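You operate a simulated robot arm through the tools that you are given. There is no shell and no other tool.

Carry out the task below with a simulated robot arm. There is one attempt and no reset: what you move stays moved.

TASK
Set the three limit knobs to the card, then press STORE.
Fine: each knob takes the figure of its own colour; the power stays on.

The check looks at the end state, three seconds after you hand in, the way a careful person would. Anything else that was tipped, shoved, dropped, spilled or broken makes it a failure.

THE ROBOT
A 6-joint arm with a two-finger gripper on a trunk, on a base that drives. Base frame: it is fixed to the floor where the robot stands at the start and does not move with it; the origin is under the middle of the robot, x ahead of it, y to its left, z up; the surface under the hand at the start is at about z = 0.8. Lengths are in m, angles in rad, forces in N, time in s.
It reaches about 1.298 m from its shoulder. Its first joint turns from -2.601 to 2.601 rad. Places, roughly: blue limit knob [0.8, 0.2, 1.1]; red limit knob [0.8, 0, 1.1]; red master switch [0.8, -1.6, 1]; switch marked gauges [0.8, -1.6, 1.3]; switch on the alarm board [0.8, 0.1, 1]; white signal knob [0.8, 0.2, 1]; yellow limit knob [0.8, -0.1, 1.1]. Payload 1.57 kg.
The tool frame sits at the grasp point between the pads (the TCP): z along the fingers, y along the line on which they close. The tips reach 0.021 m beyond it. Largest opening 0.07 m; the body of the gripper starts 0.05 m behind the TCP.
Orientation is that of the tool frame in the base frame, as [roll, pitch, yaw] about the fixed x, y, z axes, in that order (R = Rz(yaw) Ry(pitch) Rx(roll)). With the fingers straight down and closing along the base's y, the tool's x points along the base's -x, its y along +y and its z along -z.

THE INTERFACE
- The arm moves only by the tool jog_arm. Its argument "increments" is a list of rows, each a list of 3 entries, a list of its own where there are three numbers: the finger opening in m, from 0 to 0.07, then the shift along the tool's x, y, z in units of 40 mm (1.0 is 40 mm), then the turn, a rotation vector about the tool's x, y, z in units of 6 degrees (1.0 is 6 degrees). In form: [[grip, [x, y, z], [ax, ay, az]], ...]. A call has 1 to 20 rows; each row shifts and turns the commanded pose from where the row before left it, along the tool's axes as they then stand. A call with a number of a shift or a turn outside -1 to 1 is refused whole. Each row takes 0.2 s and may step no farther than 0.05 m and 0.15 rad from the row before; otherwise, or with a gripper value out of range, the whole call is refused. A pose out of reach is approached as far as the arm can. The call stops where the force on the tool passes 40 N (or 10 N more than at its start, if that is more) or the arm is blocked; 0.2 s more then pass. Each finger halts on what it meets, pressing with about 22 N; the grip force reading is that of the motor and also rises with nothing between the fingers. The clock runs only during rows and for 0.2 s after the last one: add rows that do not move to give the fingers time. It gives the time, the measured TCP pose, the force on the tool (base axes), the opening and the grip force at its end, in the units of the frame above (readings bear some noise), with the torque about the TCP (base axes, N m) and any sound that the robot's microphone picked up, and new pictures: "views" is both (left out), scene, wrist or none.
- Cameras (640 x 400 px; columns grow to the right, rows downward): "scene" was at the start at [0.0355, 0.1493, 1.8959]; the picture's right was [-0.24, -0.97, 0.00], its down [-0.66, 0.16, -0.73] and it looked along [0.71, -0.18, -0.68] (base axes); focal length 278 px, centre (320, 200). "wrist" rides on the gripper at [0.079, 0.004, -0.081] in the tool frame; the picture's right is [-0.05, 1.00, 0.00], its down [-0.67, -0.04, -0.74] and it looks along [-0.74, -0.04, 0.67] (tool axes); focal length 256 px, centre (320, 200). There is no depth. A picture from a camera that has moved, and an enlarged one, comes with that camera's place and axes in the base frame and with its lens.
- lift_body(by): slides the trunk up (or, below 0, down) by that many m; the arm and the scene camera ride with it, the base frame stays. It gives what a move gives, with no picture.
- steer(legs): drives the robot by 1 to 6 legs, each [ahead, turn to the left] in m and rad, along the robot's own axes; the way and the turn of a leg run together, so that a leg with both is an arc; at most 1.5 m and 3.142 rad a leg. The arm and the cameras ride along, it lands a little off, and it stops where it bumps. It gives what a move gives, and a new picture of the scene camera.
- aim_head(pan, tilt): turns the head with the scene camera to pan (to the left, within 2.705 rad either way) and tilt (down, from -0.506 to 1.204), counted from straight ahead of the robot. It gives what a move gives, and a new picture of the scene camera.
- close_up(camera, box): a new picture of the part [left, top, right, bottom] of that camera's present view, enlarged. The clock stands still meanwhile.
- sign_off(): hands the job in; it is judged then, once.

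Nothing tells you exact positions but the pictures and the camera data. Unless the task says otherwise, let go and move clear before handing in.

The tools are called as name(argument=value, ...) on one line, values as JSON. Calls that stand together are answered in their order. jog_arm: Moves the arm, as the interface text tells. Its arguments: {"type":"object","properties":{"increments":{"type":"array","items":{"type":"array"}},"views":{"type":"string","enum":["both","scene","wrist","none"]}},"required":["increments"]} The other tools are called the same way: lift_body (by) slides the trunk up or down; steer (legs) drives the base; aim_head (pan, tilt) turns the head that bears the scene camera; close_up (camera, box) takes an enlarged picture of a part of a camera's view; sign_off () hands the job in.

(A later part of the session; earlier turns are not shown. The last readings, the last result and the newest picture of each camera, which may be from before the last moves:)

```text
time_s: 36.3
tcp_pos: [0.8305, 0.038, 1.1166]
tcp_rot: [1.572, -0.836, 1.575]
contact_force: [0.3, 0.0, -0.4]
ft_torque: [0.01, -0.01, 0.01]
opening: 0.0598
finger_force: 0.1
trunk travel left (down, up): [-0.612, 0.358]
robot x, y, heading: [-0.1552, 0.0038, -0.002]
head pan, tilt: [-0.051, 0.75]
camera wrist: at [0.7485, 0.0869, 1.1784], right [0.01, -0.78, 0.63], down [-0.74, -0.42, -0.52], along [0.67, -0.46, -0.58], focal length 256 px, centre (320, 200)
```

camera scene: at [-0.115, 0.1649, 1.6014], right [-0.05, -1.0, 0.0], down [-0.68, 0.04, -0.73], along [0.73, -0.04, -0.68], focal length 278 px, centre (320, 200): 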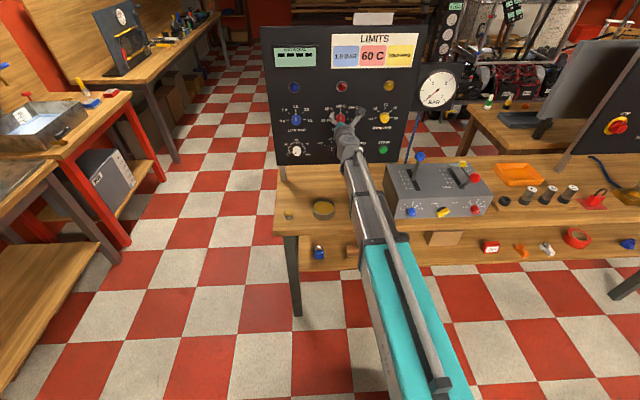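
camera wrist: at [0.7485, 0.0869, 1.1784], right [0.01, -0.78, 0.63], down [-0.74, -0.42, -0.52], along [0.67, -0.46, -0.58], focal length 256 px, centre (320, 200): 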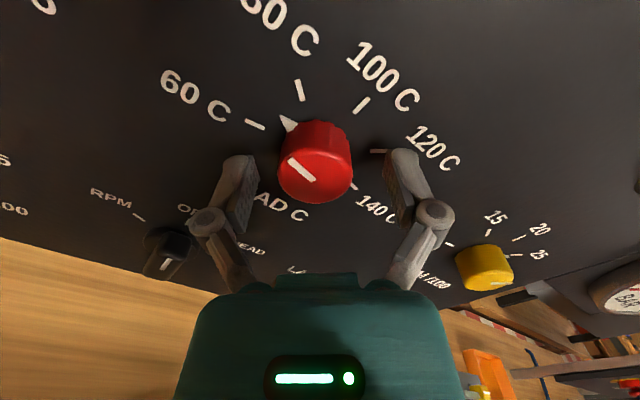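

The forces have dropped to zero. The knob centre shows about 2 mm off the finger midline, so I'll correct for that. First I zoom to read the pointer.

close_up(camera="wrist", box=[220, 60, 412, 180])

close_up(camera="scene", box=[290, 90, 400, 160])

```text
3.33 times, centred on (316, 120) of wrist
camera zoom: at [0.7485, 0.0869, 1.1784], right [0.01, -0.78, 0.63], down [-0.74, -0.42, -0.52], along [0.67, -0.46, -0.58], focal length 853 px, centre (333, 467)
```

zoom: 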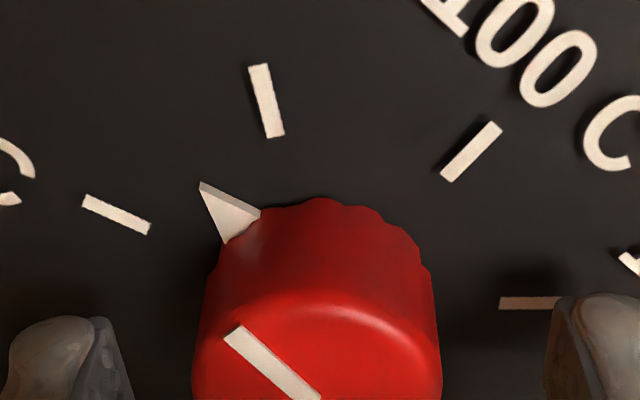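

```text
5.71 times, centred on (345, 125) of scene
camera zoom: at [-0.1151, 0.1649, 1.6014], right [-0.05, -1.0, 0.0], down [-0.68, 0.04, -0.73], along [0.73, -0.04, -0.68], focal length 1591 px, centre (177, 629)
```

zoom: 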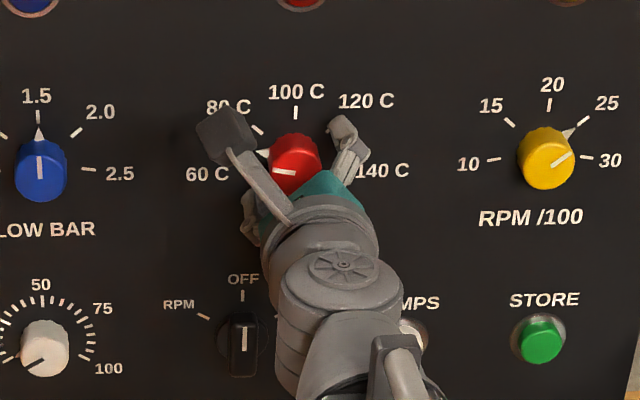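

The pointer reads about 72–75° left of the top, as expected. I'll recentre by 2.3 mm, back off 1.5 mm, regrip and turn another 24°, then check.

jog_arm(increments=[[0.06, [0, -0.058, -0.04], [0, 0, 0]], [0.06, [0, 0, 0], [0, 0, 0]], [0.02, [0, 0, 0], [0, 0, 0]], [0.02, [0, 0, 0], [0, 0, 0]], [0.02, [0, 0, 0], [0, 0, 0]], [0.02, [0, 0, 0], [0, 0, -1]], [0.02, [0, 0, 0], [0, 0, -1]], [0.02, [0, 0, 0], [0, 0, -1]], [0.02, [0, 0, 0], [0, 0, -1]], [0.02, [0, 0, 0], [0, 0, 0]]], views="wrist")

close_up(camera="wrist", box=[220, 60, 412, 180])

```text
time_s: 38.5
tcp_pos: [0.828, 0.0399, 1.1157]
tcp_rot: [1.575, -0.418, 1.576]
contact_force: [-3.1, -0.1, -4.8]
ft_torque: [0.35, 0.17, -0.22]
opening: 0.0333
finger_force: 32.3
trunk travel left (down, up): [-0.612, 0.358]
robot x, y, heading: [-0.154, 0.0011, -0.003]
head pan, tilt: [-0.051, 0.75]
camera wrist: at [0.7464, 0.1104, 1.1522], right [0.01, -0.45, 0.89], down [-0.74, -0.6, -0.3], along [0.67, -0.66, -0.34], focal length 256 px, centre (320, 200)
```

wrist: 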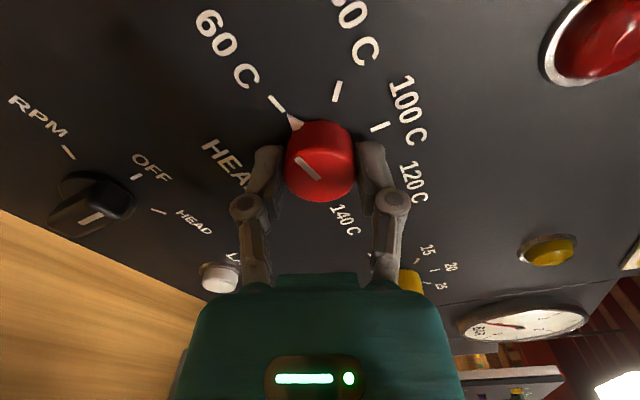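

```text
3.33 times, centred on (316, 120) of wrist
camera zoom: at [0.7464, 0.1104, 1.1522], right [0.01, -0.45, 0.89], down [-0.74, -0.6, -0.3], along [0.67, -0.66, -0.34], focal length 853 px, centre (333, 467)
```

zoom: 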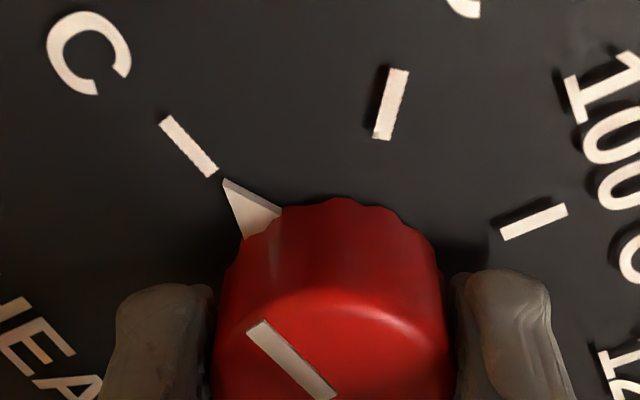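

Forces are low and the pointer is almost on the 60 mark; I estimate it is 4–5° short. I'll nudge 4° more and look again.

jog_arm(increments=[[0.02, [0, 0, 0], [0, 0, -0.7]], [0.02, [0, 0, 0], [0, 0, 0]]], views="none")

close_up(camera="wrist", box=[220, 60, 412, 180])

```text
time_s: 39.1
tcp_pos: [0.8288, 0.0419, 1.1154]
tcp_rot: [1.573, -0.345, 1.577]
contact_force: [-1.5, 1.3, -1.5]
ft_torque: [0.33, -0.04, 0.28]
opening: 0.0335
finger_force: 32.2
trunk travel left (down, up): [-0.612, 0.358]
robot x, y, heading: [-0.1527, -0.0008, -0.004]
head pan, tilt: [-0.051, 0.75]
```

```text
3.33 times, centred on (316, 120) of wrist
camera zoom: at [0.7464, 0.1133, 1.147], right [0.01, -0.39, 0.92], down [-0.74, -0.62, -0.26], along [0.67, -0.68, -0.29], focal length 853 px, centre (333, 467)
```

zoom: 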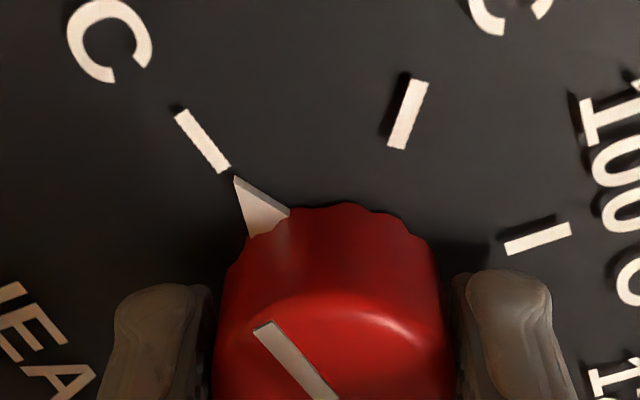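

The last nudge left the pointer on the same spot of the panel, so the knob may be at its end stop. I'll let go, back out and look at it squarely.

jog_arm(increments=[[0.07, [0, 0, 0], [0, 0, 0]], [0.07, [0, 0, 0], [0, 0, 0]], [0.07, [0, 0, 0], [0, 0, 0]], [0.07, [0, 0, -1], [0, 0, 0]], [0.07, [0, 0, -1], [0, 0, 0]], [0.07, [0, 0, -0.7], [0, 0, 1]], [0.07, [0, 0, 0], [0, 0, 1]], [0.07, [0, 0, 0], [0, 0, 1]], [0.07, [0, 0, 0], [0, 0, 1]], [0.07, [0, 0, 0], [0, 0, 1]], [0.07, [0, 0, 0], [0, 0, 1]], [0.07, [0, 0, 0], [0, 0, 1]], [0.07, [0, 0, 0], [0, 0, 1]], [0.07, [0, 0, 0], [0, 0, 1]], [0.07, [0, 0, 0], [0, 0, 1]], [0.07, [0, 0, 0], [0, 0, 1]], [0.07, [0, 0, 0], [0, 0, 0.7]]], views="both")

close_up(camera="wrist", box=[230, 20, 422, 140])

```text
time_s: 42.7
tcp_pos: [0.7204, 0.0404, 1.1159]
tcp_rot: [-2.716, -1.565, -0.418]
contact_force: [0.2, 0.1, -0.2]
ft_torque: [-0.01, -0.01, 0.02]
opening: 0.07
finger_force: 0.1
trunk travel left (down, up): [-0.612, 0.358]
robot x, y, heading: [-0.1517, 0.0011, -0.0]
head pan, tilt: [-0.051, 0.75]
camera scene: at [-0.1152, 0.1649, 1.6014], right [-0.05, -1.0, 0.0], down [-0.68, 0.04, -0.73], along [0.73, -0.04, -0.68], focal length 278 px, centre (320, 200)
camera wrist: at [0.6387, 0.0343, 1.1956], right [0.01, -1.0, -0.06], down [-0.75, 0.03, -0.66], along [0.66, 0.05, -0.75], focal length 256 px, centre (320, 200)
```

scene: 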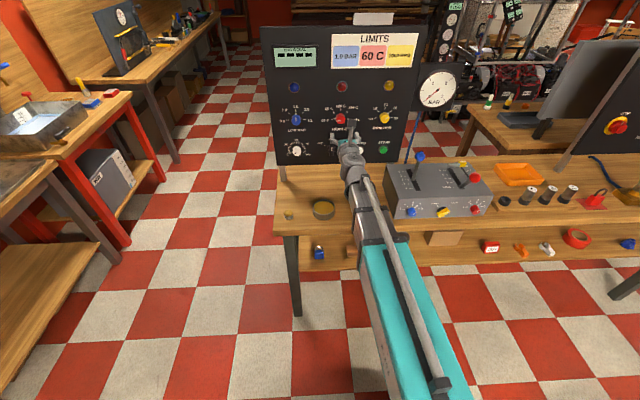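
wrist: 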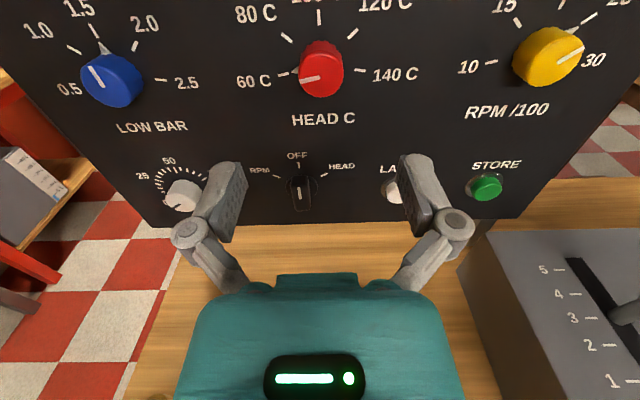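

```text
3.33 times, centred on (326, 80) of wrist
camera zoom: at [0.6387, 0.0343, 1.1956], right [0.01, -1.0, -0.06], down [-0.75, 0.03, -0.66], along [0.66, 0.05, -0.75], focal length 853 px, centre (300, 600)
```

zoom: 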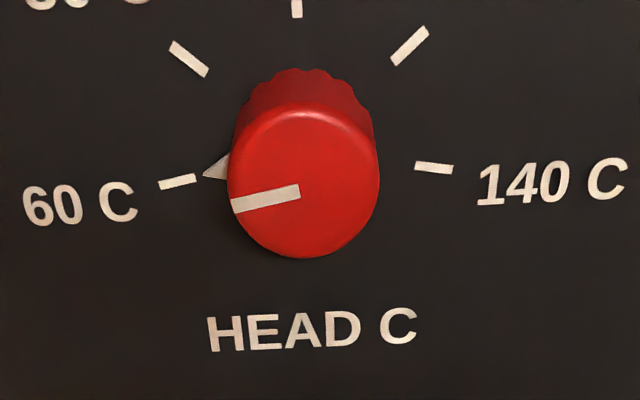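

The red knob's white line and pointer both work out to about -99 to -100°, on the 60 mark. Next is yellow: move across to y ≈ -0.125 and pre-roll the hand 30°.

jog_arm(increments=[[0.07, [0, 0.9, 0], [0, 0, 0]], [0.07, [0, 0.9, 0], [0, 0, 0]], [0.07, [0, 0.9, 0], [0, 0, 0]], [0.07, [0, 0.9, 0], [0, 0, 0]], [0.07, [0, 0.535, 0], [0, 0, 0]], [0.07, [0, 0, 0], [0, 0, 1]], [0.07, [0, 0, 0], [0, 0, 1]], [0.07, [0, 0, 0], [0, 0, 1]], [0.07, [0, 0, 0], [0, 0, 1]], [0.07, [0, 0, 0], [0, 0, 1]], [0.07, [0, 0, 0], [0, 0, 0]]], views="both")

close_up(camera="wrist", box=[256, 20, 384, 100])

close_up(camera="scene", box=[260, 70, 420, 170])

```text
time_s: 45.1
tcp_pos: [0.7217, -0.1195, 1.1164]
tcp_rot: [-1.568, -1.047, -1.566]
contact_force: [-0.7, 0.0, 0.3]
ft_torque: [0.0, -0.01, -0.02]
opening: 0.0698
finger_force: 0.1
out of reach, approached as far as the arm can: row 1
trunk travel left (down, up): [-0.612, 0.358]
robot x, y, heading: [-0.1543, 0.0022, 0.0]
head pan, tilt: [-0.051, 0.75]
camera scene: at [-0.1152, 0.1649, 1.6014], right [-0.05, -1.0, 0.0], down [-0.68, 0.04, -0.73], along [0.73, -0.04, -0.68], focal length 278 px, centre (320, 200)
camera wrist: at [0.6404, -0.1642, 1.1833], right [0.01, -0.84, -0.55], down [-0.75, 0.36, -0.56], along [0.66, 0.41, -0.62], focal length 256 px, centre (320, 200)
```

scene: 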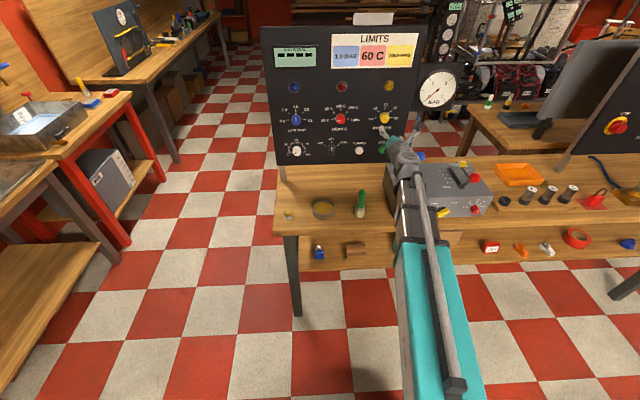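
wrist: 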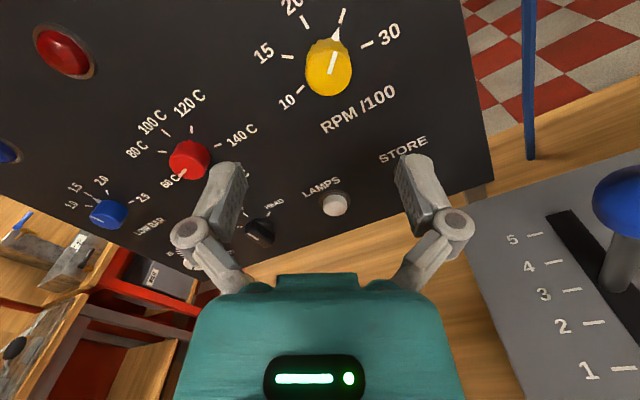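

```text
5.00 times, centred on (320, 60) of wrist
camera zoom: at [0.6404, -0.1642, 1.1833], right [0.01, -0.84, -0.55], down [-0.75, 0.36, -0.56], along [0.66, 0.41, -0.62], focal length 1280 px, centre (320, 900)
```

zoom: 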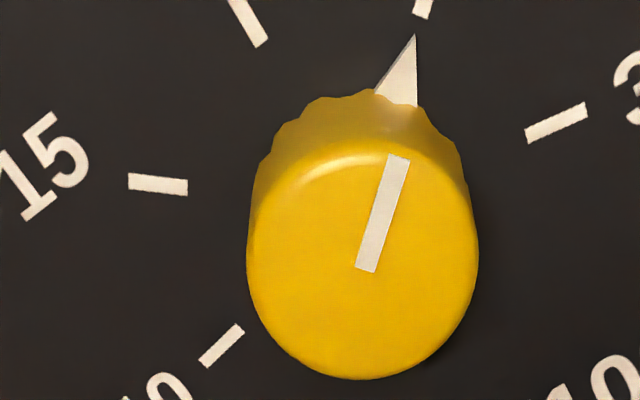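

```text
4.00 times, centred on (340, 120) of scene
camera zoom: at [-0.1152, 0.1649, 1.6014], right [-0.05, -1.0, 0.0], down [-0.68, 0.04, -0.73], along [0.73, -0.04, -0.68], focal length 1114 px, centre (240, 520)
```

zoom: 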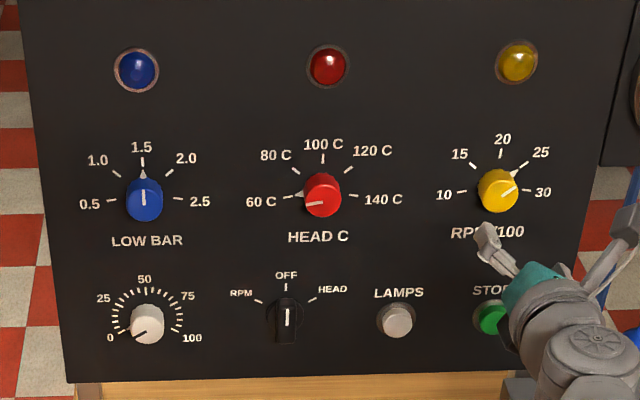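

The camera shows the yellow axis at about y -0.1256, z 1.114, so I'm off by 6 mm sideways and 2 mm vertically. I'll correct that, then go in.

lift_body(by=-0.0022)

jog_arm(increments=[[0.07, [0.076, 0.132, 0], [0, 0, 0]], [0.07, [0, 0, 0], [0, 0, 0]]], views="none")

close_up(camera="wrist", box=[256, 20, 384, 100])

```text
time_s: 45.7
tcp_pos: [0.7208, -0.1181, 1.115]
tcp_rot: [-1.569, -1.047, -1.566]
contact_force: [0.2, 0.2, 0.3]
ft_torque: [0.0, -0.01, 0.01]
opening: 0.0699
finger_force: 0.0
trunk travel left (down, up): [-0.609, 0.361]
robot x, y, heading: [-0.1514, 0.0005, -0.0]
head pan, tilt: [-0.051, 0.75]
```

```text
time_s: 46.3
tcp_pos: [0.7217, -0.1254, 1.1152]
tcp_rot: [-1.567, -1.046, -1.566]
contact_force: [-0.4, 0.1, 0.2]
ft_torque: [0.0, 0.02, -0.02]
opening: 0.07
finger_force: 0.1
trunk travel left (down, up): [-0.609, 0.361]
robot x, y, heading: [-0.1531, -0.0006, 0.001]
head pan, tilt: [-0.051, 0.75]
```

```text
5.00 times, centred on (320, 60) of wrist
camera zoom: at [0.6406, -0.1702, 1.1811], right [0.01, -0.84, -0.55], down [-0.75, 0.36, -0.56], along [0.66, 0.41, -0.62], focal length 1280 px, centre (320, 900)
```

zoom: 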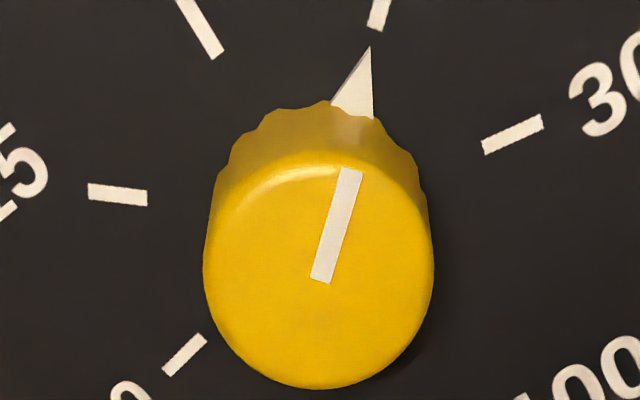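

It's centred now, and yellow's white line measures about +49°, which is on 25. I'll advance, grip, and turn 50° counter-clockwise.

jog_arm(increments=[[0.07, [0, 0, 0.7], [0, 0, 0]], [0.07, [0, 0, 0.7], [0, 0, 0]], [0.07, [0, 0, 0.65], [0, 0, 0]], [0.07, [0, 0, 0.58], [0, 0, 0]], [0.07, [0, 0, 0], [0, 0, 0]], [0.02, [0, 0, 0], [0, 0, 0]], [0.02, [0, 0, 0], [0, 0, 0]], [0.02, [0, 0, 0], [0, 0, 0]], [0.02, [0, 0, 0], [0, 0, 0]]], views="wrist")

```text
time_s: 48.3
tcp_pos: [0.8256, -0.1243, 1.1139]
tcp_rot: [-1.568, -1.049, -1.565]
contact_force: [-3.6, -0.2, -3.1]
ft_torque: [0.01, -0.08, -0.14]
opening: 0.0336
finger_force: 32.0
trunk travel left (down, up): [-0.609, 0.361]
robot x, y, heading: [-0.1551, 0.0037, 0.001]
head pan, tilt: [-0.051, 0.75]
camera wrist: at [0.7451, -0.1694, 1.1813], right [0.01, -0.84, -0.55], down [-0.75, 0.36, -0.56], along [0.67, 0.41, -0.62], focal length 256 px, centre (320, 200)
```

wrist: 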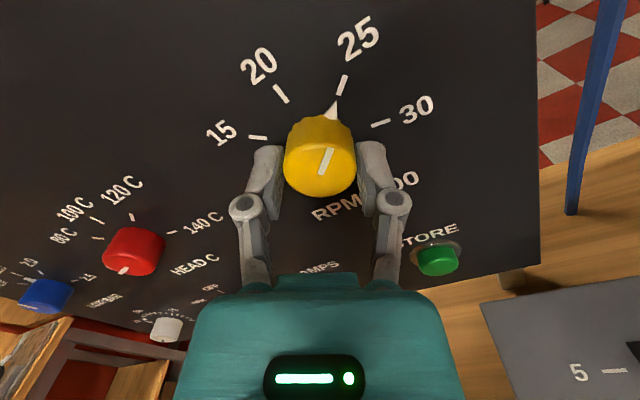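

jog_arm(increments=[[0.02, [0, 0, 0], [0, 0, -1]], [0.02, [0, 0, 0], [0, 0, -1]], [0.02, [0, 0, 0], [0, 0, -1]], [0.02, [0, 0, 0], [0, 0, -1]], [0.02, [0, 0, 0], [0, 0, -1]], [0.02, [0, 0, 0], [0, 0, -1]], [0.02, [0, 0, 0], [0, 0, -1]], [0.02, [0, 0, 0], [0, 0, -1]], [0.02, [0, 0, 0], [0, 0, 0]]], views="wrist")

close_up(camera="wrist", box=[220, 60, 412, 180])

```text
time_s: 50.3
tcp_pos: [0.8265, -0.1252, 1.1141]
tcp_rot: [1.566, -1.255, 1.582]
contact_force: [-5.9, -1.6, -3.1]
ft_torque: [-0.04, 0.01, -0.09]
opening: 0.0339
finger_force: 32.1
trunk travel left (down, up): [-0.609, 0.361]
robot x, y, heading: [-0.1531, -0.0014, 0.004]
head pan, tilt: [-0.051, 0.75]
camera wrist: at [0.7447, -0.1058, 1.1915], right [0.01, -0.97, 0.26], down [-0.74, -0.18, -0.65], along [0.67, -0.19, -0.72], focal length 256 px, centre (320, 200)
```

wrist: 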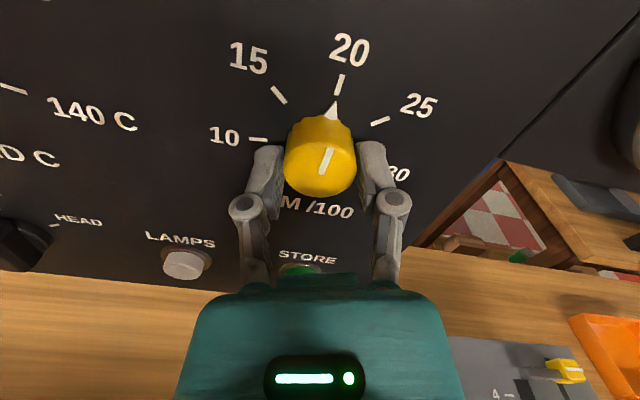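

```text
3.33 times, centred on (316, 120) of wrist
camera zoom: at [0.7447, -0.1058, 1.1915], right [0.01, -0.97, 0.26], down [-0.74, -0.18, -0.65], along [0.67, -0.19, -0.72], focal length 853 px, centre (333, 467)
```

zoom: 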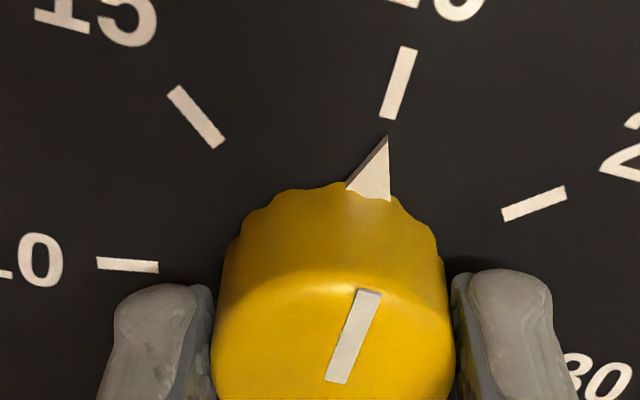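

Yellow's pointer is practically on 20, perhaps 1° short. I'll add a slight trim, release, back out and check.

jog_arm(increments=[[0.02, [0, 0, 0], [0, 0, -0.22]], [0.02, [0, 0, 0], [0, 0, 0]], [0.07, [0, 0, 0], [0, 0, 0]], [0.07, [0, 0, 0], [0, 0, 0]], [0.07, [0, 0, 0], [0, 0, 0]], [0.07, [0, 0, -0.9], [0, 0, 0]], [0.07, [0, 0, -0.9], [0, 0, 0]], [0.07, [0, 0, -0.8], [0, 0, 1]], [0.07, [0, 0, 0], [0, 0, 1]], [0.07, [0, 0, 0], [0, 0, 1]], [0.07, [0, 0, 0], [0, 0, 0.2]]], views="both")

close_up(camera="wrist", box=[230, 10, 422, 130])

close_up(camera="scene", box=[260, 70, 420, 170])

```text
time_s: 52.7
tcp_pos: [0.7218, -0.1258, 1.1145]
tcp_rot: [0.806, -1.569, 2.341]
contact_force: [0.5, 0.0, -0.6]
ft_torque: [-0.01, 0.02, 0.02]
opening: 0.0701
finger_force: 0.1
trunk travel left (down, up): [-0.609, 0.361]
robot x, y, heading: [-0.1516, -0.0039, -0.001]
head pan, tilt: [-0.051, 0.75]
camera scene: at [-0.1153, 0.1649, 1.5992], right [-0.05, -1.0, 0.0], down [-0.68, 0.04, -0.73], along [0.73, -0.04, -0.68], focal length 278 px, centre (320, 200)
camera wrist: at [0.6414, -0.1314, 1.1939], right [0.01, -1.0, -0.05], down [-0.74, 0.03, -0.67], along [0.67, 0.04, -0.74], focal length 256 px, centre (320, 200)
```

scene: 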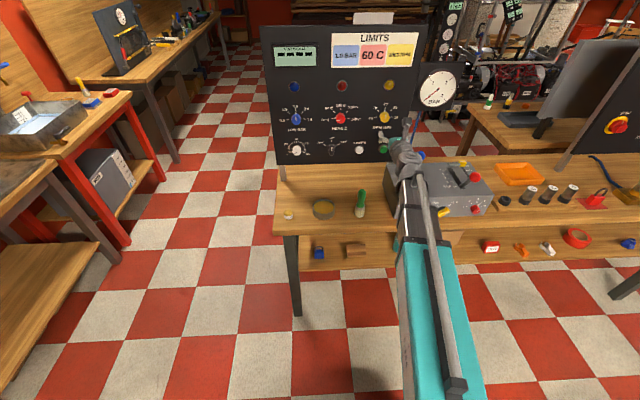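
wrist: 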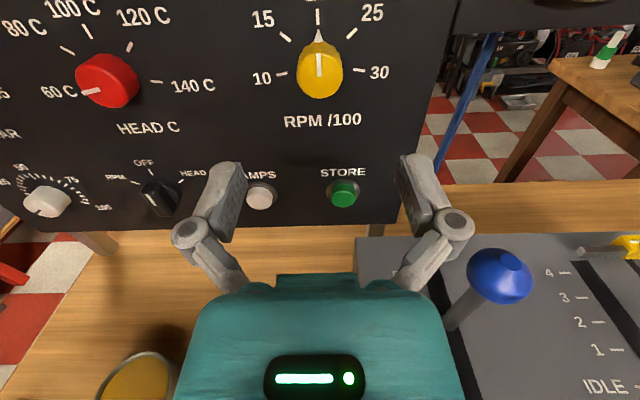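

```text
3.33 times, centred on (326, 70) of wrist
camera zoom: at [0.6414, -0.1314, 1.1939], right [0.01, -1.0, -0.05], down [-0.74, 0.03, -0.67], along [0.67, 0.04, -0.74], focal length 853 px, centre (300, 633)
```

zoom: 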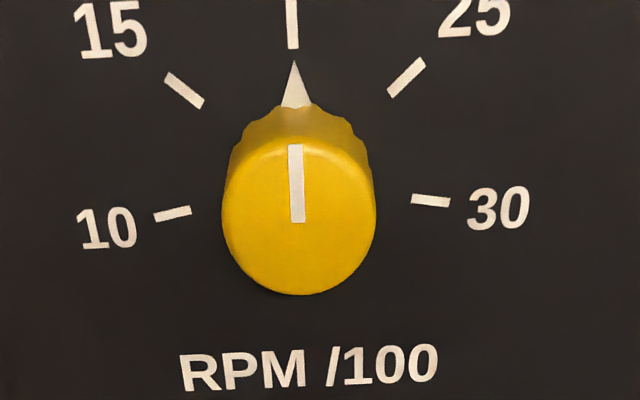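

```text
4.00 times, centred on (340, 120) of scene
camera zoom: at [-0.1153, 0.1649, 1.5992], right [-0.05, -1.0, 0.0], down [-0.68, 0.04, -0.73], along [0.73, -0.04, -0.68], focal length 1114 px, centre (240, 520)
```

zoom: 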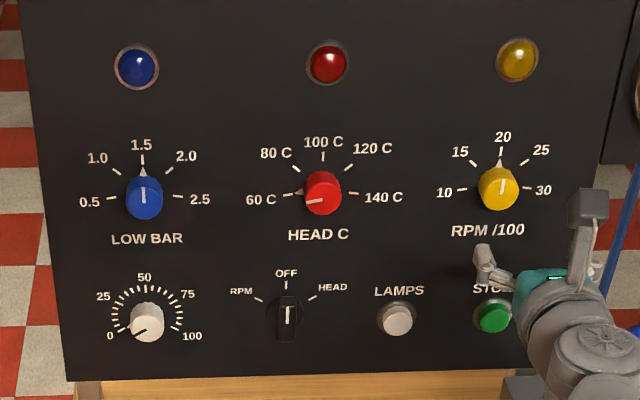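

Yellow is on 20. Now for blue: step 1 cm further out, travel across to y ≈ 0.2045, and pre-roll 30°.

jog_arm(increments=[[0.07, [0, 0, 0.25], [0, 0, 0]], [0.07, [0, -0.9, 0], [0, 0, 0]], [0.07, [0, -0.9, 0], [0, 0, 0]], [0.07, [0, -0.9, 0], [0, 0, 0]], [0.07, [0, -0.9, 0], [0, 0, 0]], [0.07, [0, -0.9, 0], [0, 0, 0]], [0.07, [0, -0.9, 0], [0, 0, 0]], [0.07, [0, -0.9, 0], [0, 0, 0]], [0.07, [0, -0.9, 0], [0, 0, 0]], [0.07, [0, -0.9, 0], [0, 0, 0]], [0.07, [0, -0.16, 0], [0, 0, 0]], [0.07, [0, 0, 0], [0, 0, 1]], [0.07, [0, 0, 0], [0, 0, 1]], [0.07, [0, 0, 0], [0, 0, 1]], [0.07, [0, 0, 0], [0, 0, 1]], [0.07, [0, 0, 0], [0, 0, 1]], [0.07, [0, 0, 0], [0, 0, 0]]], views="both")

close_up(camera="wrist", box=[256, 20, 384, 100])

```text
time_s: 56.3
tcp_pos: [0.7299, 0.1984, 1.1143]
tcp_rot: [-1.565, -1.048, -1.567]
contact_force: [-1.4, -0.1, 0.1]
ft_torque: [0.0, -0.01, -0.01]
opening: 0.0701
finger_force: 0.0
out of reach, approached as far as the arm can: row 5, 10
trunk travel left (down, up): [-0.609, 0.361]
robot x, y, heading: [-0.1525, -0.0014, -0.003]
head pan, tilt: [-0.051, 0.75]
camera scene: at [-0.1152, 0.1649, 1.5992], right [-0.05, -1.0, 0.0], down [-0.68, 0.04, -0.73], along [0.73, -0.04, -0.68], focal length 278 px, centre (320, 200)
camera wrist: at [0.6493, 0.1531, 1.1813], right [0.01, -0.84, -0.55], down [-0.75, 0.36, -0.56], along [0.67, 0.41, -0.62], focal length 256 px, centre (320, 200)
```

scene: 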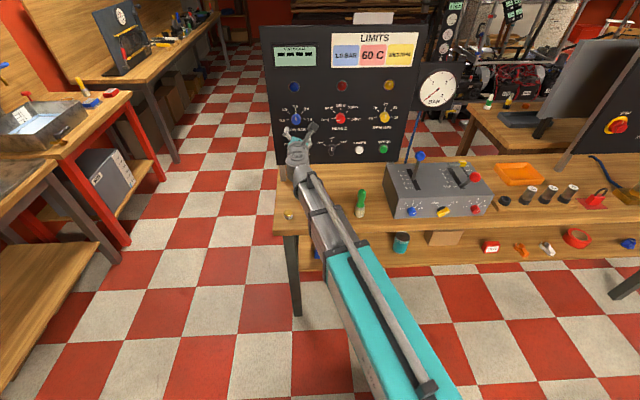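
wrist: 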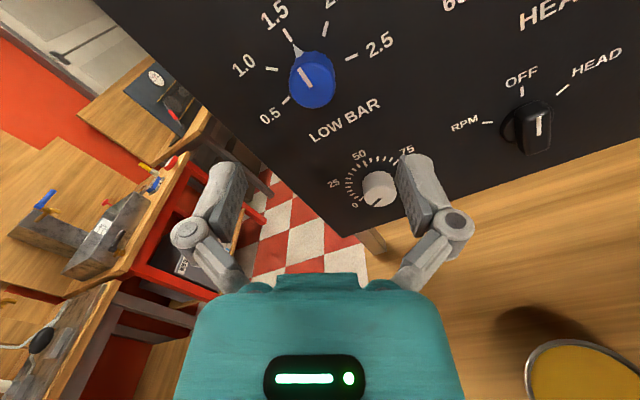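

```text
5.00 times, centred on (320, 60) of wrist
camera zoom: at [0.6493, 0.1531, 1.1813], right [0.01, -0.84, -0.55], down [-0.75, 0.36, -0.56], along [0.67, 0.41, -0.62], focal length 1280 px, centre (320, 900)
```

zoom: 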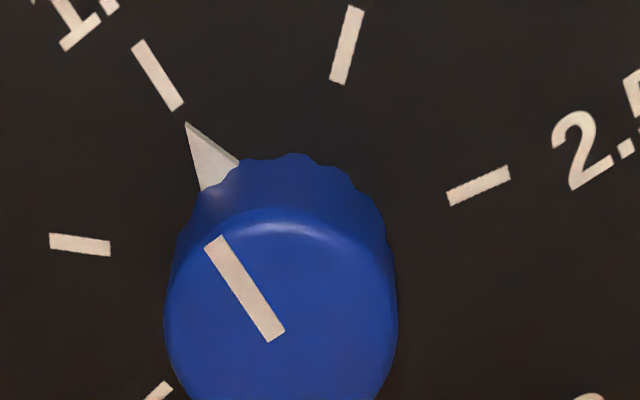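

Blue's axis works out to y ≈ 0.205, z ≈ 1.114. I'll shift 6.5 mm left and check the centring.

jog_arm(increments=[[0.07, [-0.081, -0.141, 0.1], [0, 0, 0]], [0.07, [0, 0, 0], [0, 0, 0]]], views="none")

close_up(camera="wrist", box=[256, 40, 384, 120])

```text
time_s: 56.9
tcp_pos: [0.7335, 0.2043, 1.1152]
tcp_rot: [-1.568, -1.05, -1.567]
contact_force: [0.0, -0.1, 0.2]
ft_torque: [0.01, -0.01, -0.01]
opening: 0.0699
finger_force: 0.0
trunk travel left (down, up): [-0.609, 0.361]
robot x, y, heading: [-0.151, -0.0009, 0.003]
head pan, tilt: [-0.051, 0.75]
```

```text
5.00 times, centred on (320, 80) of wrist
camera zoom: at [0.6535, 0.1596, 1.1813], right [0.01, -0.84, -0.54], down [-0.75, 0.36, -0.56], along [0.67, 0.41, -0.62], focal length 1280 px, centre (320, 800)
```

zoom: 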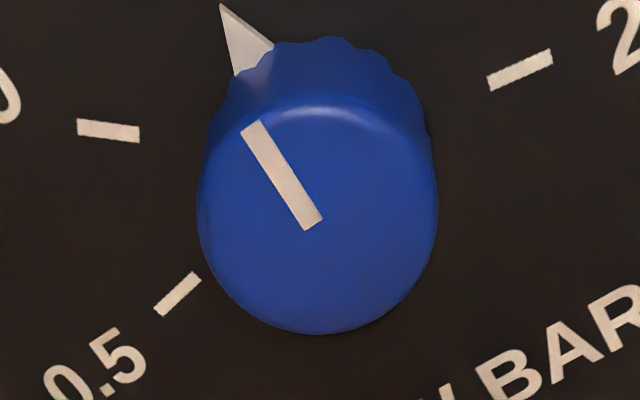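

Centred. Now I advance, grip, and turn 48° counter-clockwise.

jog_arm(increments=[[0.07, [0, 0, 0.7], [0, 0, 0]], [0.07, [0, 0, 0.7], [0, 0, 0]], [0.07, [0, 0, 0.6], [0, 0, 0]], [0.07, [0, 0, 0.32], [0, 0, 0]], [0.07, [0, 0, 0], [0, 0, 0]], [0.02, [0, 0, 0], [0, 0, 0]], [0.02, [0, 0, 0], [0, 0, 0]], [0.02, [0, 0, 0], [0, 0, 0]], [0.02, [0, 0, 0], [0, 0, 0]]], views="wrist")

```text
time_s: 58.9
tcp_pos: [0.827, 0.2047, 1.1154]
tcp_rot: [-1.567, -1.049, -1.567]
contact_force: [-4.2, 0.9, -1.7]
ft_torque: [-0.03, 0.01, -0.04]
opening: 0.0335
finger_force: 31.9
trunk travel left (down, up): [-0.609, 0.361]
robot x, y, heading: [-0.1511, 0.0007, 0.002]
head pan, tilt: [-0.051, 0.75]
camera wrist: at [0.7457, 0.1606, 1.1815], right [0.01, -0.84, -0.54], down [-0.75, 0.36, -0.56], along [0.67, 0.41, -0.62], focal length 256 px, centre (320, 200)
```

wrist: 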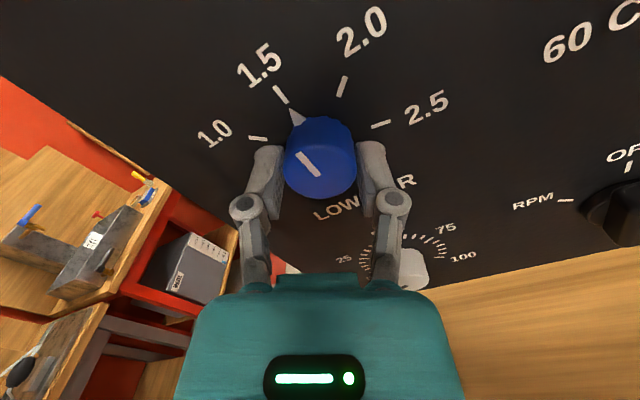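

jog_arm(increments=[[0.02, [0, 0, 0], [0, 0, -1]], [0.02, [0, 0, 0], [0, 0, -1]], [0.02, [0, 0, 0], [0, 0, -1]], [0.02, [0, 0, 0], [0, 0, -1]], [0.02, [0, 0, 0], [0, 0, -1]], [0.02, [0, 0, 0], [0, 0, -1]], [0.02, [0, 0, 0], [0, 0, -1]], [0.02, [0, 0, 0], [0, 0, -1]], [0.02, [0, 0, 0], [0, 0, 0]]], views="wrist")

close_up(camera="wrist", box=[220, 60, 412, 180])

```text
time_s: 60.9
tcp_pos: [0.8255, 0.2049, 1.1143]
tcp_rot: [1.56, -1.252, 1.588]
contact_force: [-3.1, 1.3, -2.8]
ft_torque: [0.0, 0.22, 0.04]
opening: 0.0332
finger_force: 32.2
trunk travel left (down, up): [-0.609, 0.361]
robot x, y, heading: [-0.1524, 0.0003, -0.005]
head pan, tilt: [-0.051, 0.75]
camera wrist: at [0.7452, 0.2244, 1.1915], right [0.01, -0.97, 0.26], down [-0.74, -0.18, -0.65], along [0.67, -0.19, -0.72], focal length 256 px, centre (320, 200)
```

wrist: 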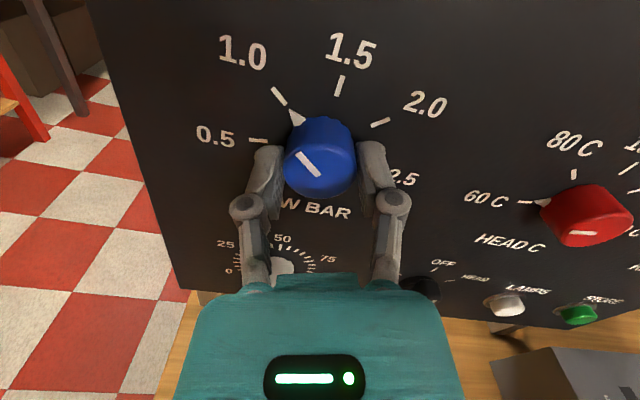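

```text
3.33 times, centred on (316, 120) of wrist
camera zoom: at [0.7452, 0.2244, 1.1915], right [0.01, -0.97, 0.26], down [-0.74, -0.18, -0.65], along [0.67, -0.19, -0.72], focal length 853 px, centre (333, 467)
```

zoom: 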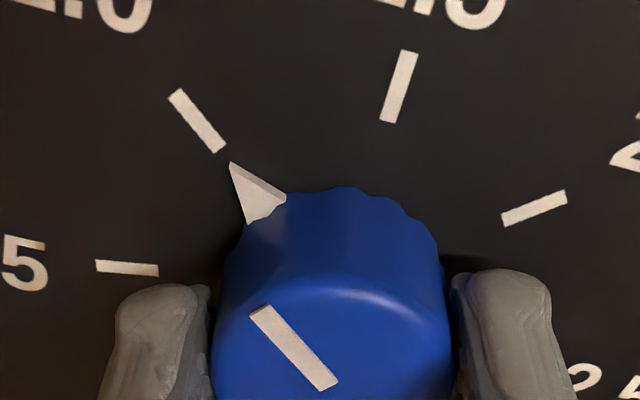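

Blue's pointer lies on the line of the 1.0 mark, at about 48–49°. I'll trim 1° more, release, and back out for a check.

jog_arm(increments=[[0.02, [0, 0, 0], [0, 0, -0.22]], [0.02, [0, 0, 0], [0, 0, 0]], [0.07, [0, 0, 0], [0, 0, 0]], [0.07, [0, 0, 0], [0, 0, 0]], [0.07, [0, 0, 0], [0, 0, 0]], [0.07, [0, 0, -0.9], [0, 0, 0]], [0.07, [0, 0, -0.9], [0, 0, 0]], [0.07, [0, 0, -0.4], [0, 0, 1]], [0.07, [0, 0, 0], [0, 0, 1]], [0.07, [0, 0, 0], [0, 0, 1]], [0.07, [0, 0, 0], [0, 0, 0.2]]], views="both")

close_up(camera="wrist", box=[230, 10, 422, 130])

close_up(camera="scene", box=[260, 70, 420, 170])

```text
time_s: 63.3
tcp_pos: [0.7399, 0.2028, 1.1156]
tcp_rot: [0.679, -1.568, 2.469]
contact_force: [0.2, -0.7, 0.4]
ft_torque: [0.0, 0.03, 0.04]
opening: 0.0701
finger_force: 0.1
trunk travel left (down, up): [-0.609, 0.361]
robot x, y, heading: [-0.1512, 0.0016, -0.001]
head pan, tilt: [-0.051, 0.75]
camera scene: at [-0.1152, 0.165, 1.5992], right [-0.05, -1.0, 0.0], down [-0.68, 0.04, -0.73], along [0.73, -0.04, -0.68], focal length 278 px, centre (320, 200)
camera wrist: at [0.6581, 0.1983, 1.1941], right [0.01, -1.0, -0.05], down [-0.74, 0.03, -0.67], along [0.67, 0.04, -0.74], focal length 256 px, centre (320, 200)
```

scene: 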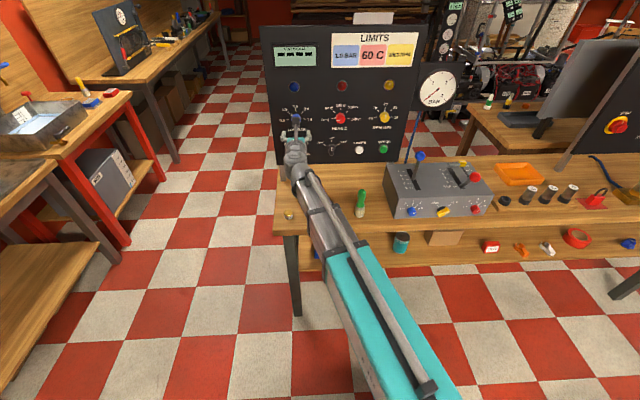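
wrist: 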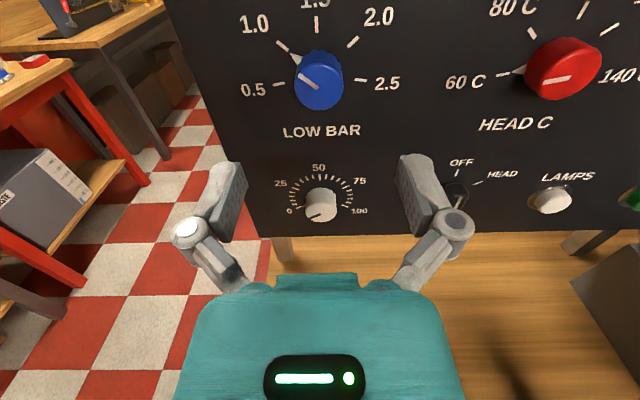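

```text
3.33 times, centred on (326, 70) of wrist
camera zoom: at [0.6581, 0.1983, 1.1941], right [0.01, -1.0, -0.05], down [-0.74, 0.03, -0.67], along [0.67, 0.04, -0.74], focal length 853 px, centre (300, 633)
```

zoom: 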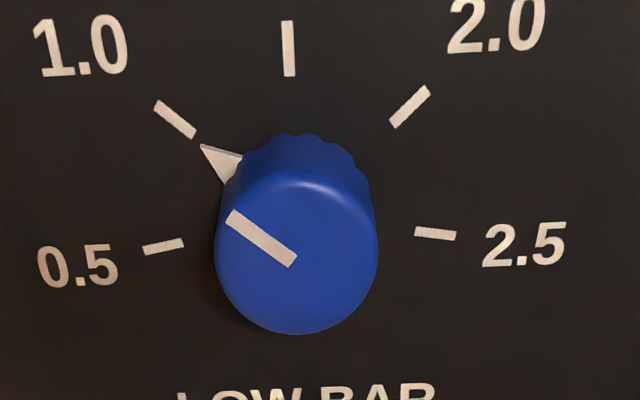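

```text
4.00 times, centred on (340, 120) of scene
camera zoom: at [-0.1152, 0.165, 1.5992], right [-0.05, -1.0, 0.0], down [-0.68, 0.04, -0.73], along [0.73, -0.04, -0.68], focal length 1114 px, centre (240, 520)
```

zoom: 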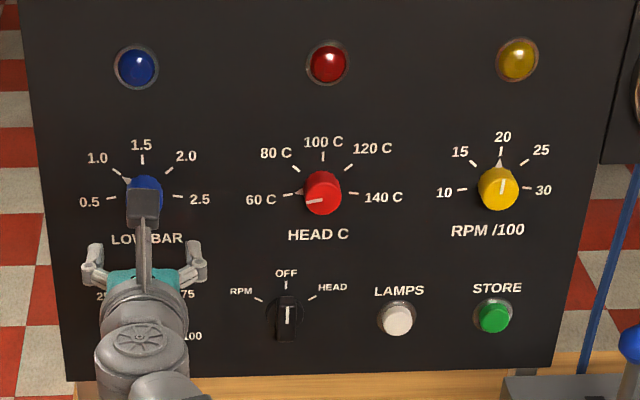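

All three knobs look right from here: blue near -51° (1.0), red near -99° (60) and yellow at 0° (20). Before STORE I'll move the closed hand across to the STORE column, at this safe height, and use the clear scene view to double-check.

jog_arm(increments=[[0.0, [0, 0.876, 0], [0, 0, 0]], [0.0, [0, 0.876, 0], [0, 0, 0]], [0.0, [0, 0.876, 0], [0, 0, 0]], [0.0, [0, 0.876, 0], [0, 0, 0]], [0.0, [0, 0.876, 0], [0, 0, 0]], [0.0, [0, 0.876, 0], [0, 0, 0]], [0.0, [0, 0.876, 0], [0, 0, 0]], [0.0, [0, 0.876, 0], [0, 0, 0]], [0.0, [0, 0.876, 0], [0, 0, 0]], [0.0, [0, 0.876, 0], [0, 0, 0]], [0.0, [0, 0, 0], [0, 0, 0]]], views="both")

close_up(camera="scene", box=[276, 98, 316, 130])

close_up(camera="scene", box=[320, 98, 360, 130])

close_up(camera="scene", box=[364, 98, 404, 130])

```text
time_s: 65.7
tcp_pos: [0.7411, -0.148, 1.1137]
tcp_rot: [1.416, -1.567, 1.731]
contact_force: [-0.2, -0.7, -1.0]
ft_torque: [0.01, -0.02, 0.02]
opening: 0.0
finger_force: 22.4
out of reach, approached as far as the arm can: row 6
trunk travel left (down, up): [-0.609, 0.361]
robot x, y, heading: [-0.1521, -0.0005, 0.0]
head pan, tilt: [-0.051, 0.75]
camera scene: at [-0.1153, 0.1646, 1.5992], right [-0.05, -1.0, 0.0], down [-0.68, 0.04, -0.73], along [0.73, -0.04, -0.68], focal length 278 px, centre (320, 200)
camera wrist: at [0.6596, -0.1531, 1.1939], right [0.01, -1.0, -0.05], down [-0.74, 0.03, -0.67], along [0.67, 0.04, -0.74], focal length 256 px, centre (320, 200)
```

scene: 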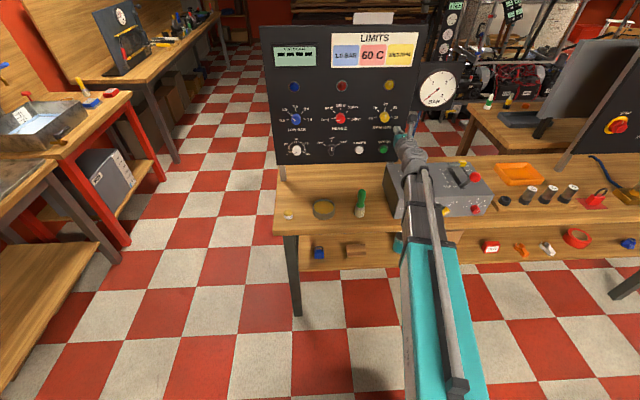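
wrist: 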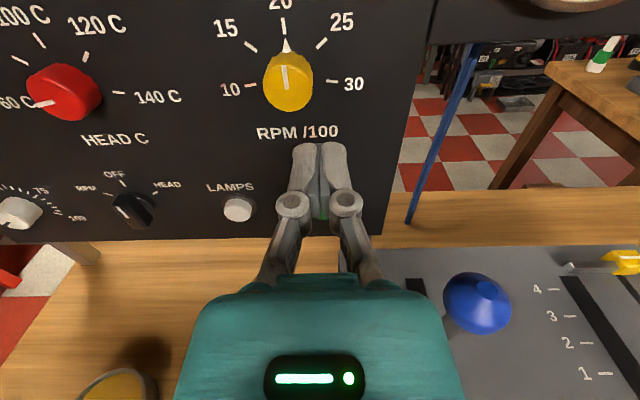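

```text
12.50 times, centred on (296, 114) of scene
camera zoom: at [-0.1153, 0.1646, 1.5992], right [-0.05, -1.0, 0.0], down [-0.68, 0.04, -0.73], along [0.73, -0.04, -0.68], focal length 3480 px, centre (620, 1275)
```

zoom: 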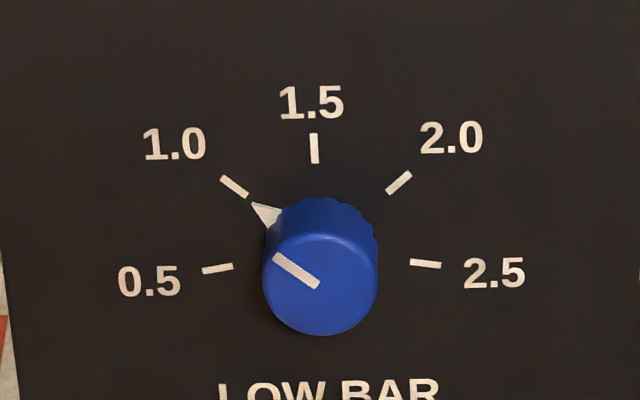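

```text
12.50 times, centred on (340, 114) of scene
camera zoom: at [-0.1153, 0.1646, 1.5992], right [-0.05, -1.0, 0.0], down [-0.68, 0.04, -0.73], along [0.73, -0.04, -0.68], focal length 3480 px, centre (70, 1275)
```

zoom: 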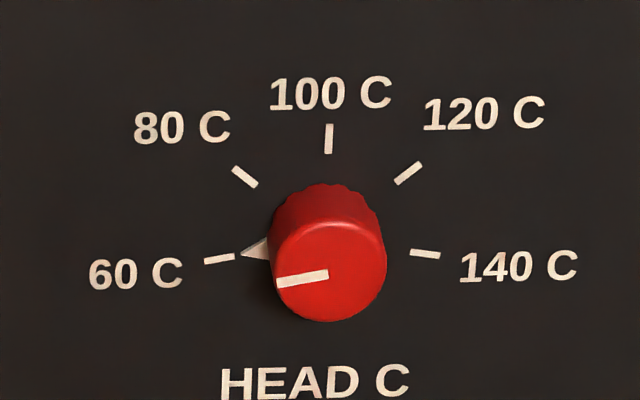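

```text
12.50 times, centred on (384, 114) of scene
camera zoom: at [-0.1153, 0.1646, 1.5992], right [-0.05, -1.0, 0.0], down [-0.68, 0.04, -0.73], along [0.73, -0.04, -0.68], focal length 3480 px, centre (-480, 1275)
```

zoom: 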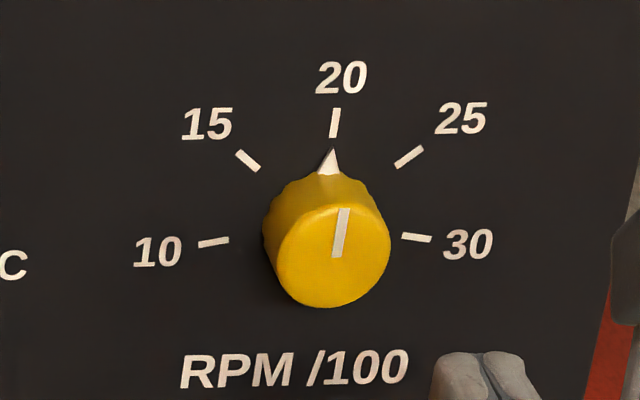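

The enlarged views agree: each white line is parallel to its target mark within 1–2°. The hand is closed in front of the STORE column. I'll lower the trunk halfway, watching clearance to the grey lever box.

lift_body(by=-0.07)

jog_arm(increments=[[0.0, [0, 0, 0], [0, 0, 0]]], views="both")

close_up(camera="scene", box=[340, 90, 500, 240])

```text
time_s: 66.7
tcp_pos: [0.7414, -0.1463, 1.0449]
tcp_rot: [1.415, -1.567, 1.737]
contact_force: [0.1, -1.0, -0.8]
ft_torque: [-0.01, -0.01, -0.03]
opening: 0.0
finger_force: 22.5
trunk travel left (down, up): [-0.539, 0.431]
robot x, y, heading: [-0.1551, -0.0, -0.001]
head pan, tilt: [-0.051, 0.75]
```

```text
time_s: 67.1
tcp_pos: [0.7411, -0.1475, 1.0436]
tcp_rot: [1.426, -1.567, 1.721]
contact_force: [-0.7, -0.3, -0.1]
ft_torque: [0.0, 0.0, -0.03]
opening: 0.0
finger_force: 22.0
trunk travel left (down, up): [-0.539, 0.431]
robot x, y, heading: [-0.1507, -0.0011, -0.002]
head pan, tilt: [-0.051, 0.75]
camera scene: at [-0.1152, 0.1649, 1.5292], right [-0.05, -1.0, 0.0], down [-0.68, 0.04, -0.73], along [0.73, -0.04, -0.68], focal length 278 px, centre (320, 200)
camera wrist: at [0.6596, -0.1525, 1.1239], right [0.01, -1.0, -0.05], down [-0.74, 0.03, -0.67], along [0.67, 0.04, -0.74], focal length 256 px, centre (320, 200)
```

scene: 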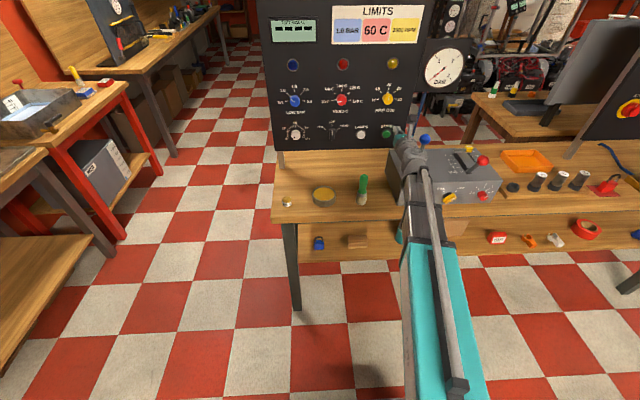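
wrist: 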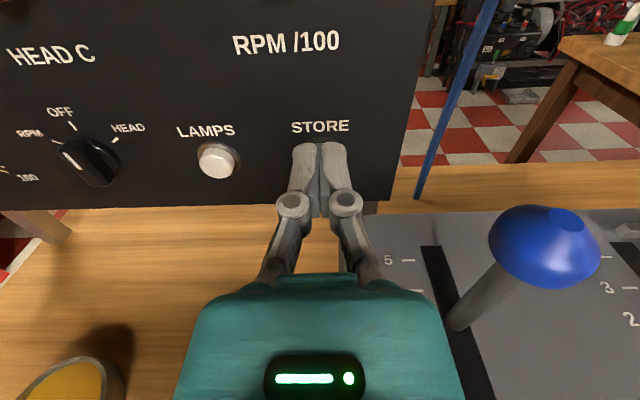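

```text
2.67 times, centred on (420, 165) of scene
camera zoom: at [-0.1152, 0.1649, 1.5292], right [-0.05, -1.0, 0.0], down [-0.68, 0.04, -0.73], along [0.73, -0.04, -0.68], focal length 742 px, centre (53, 293)
```

zoom: 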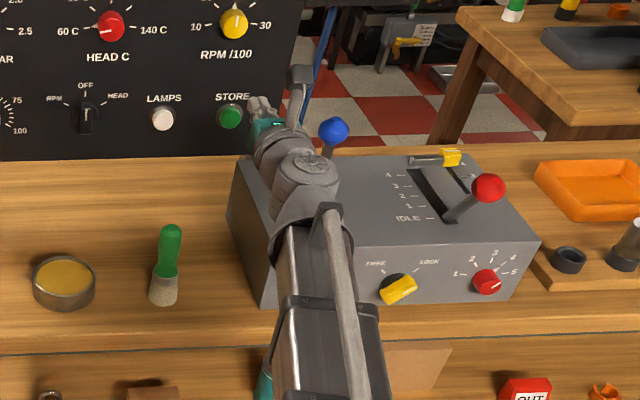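

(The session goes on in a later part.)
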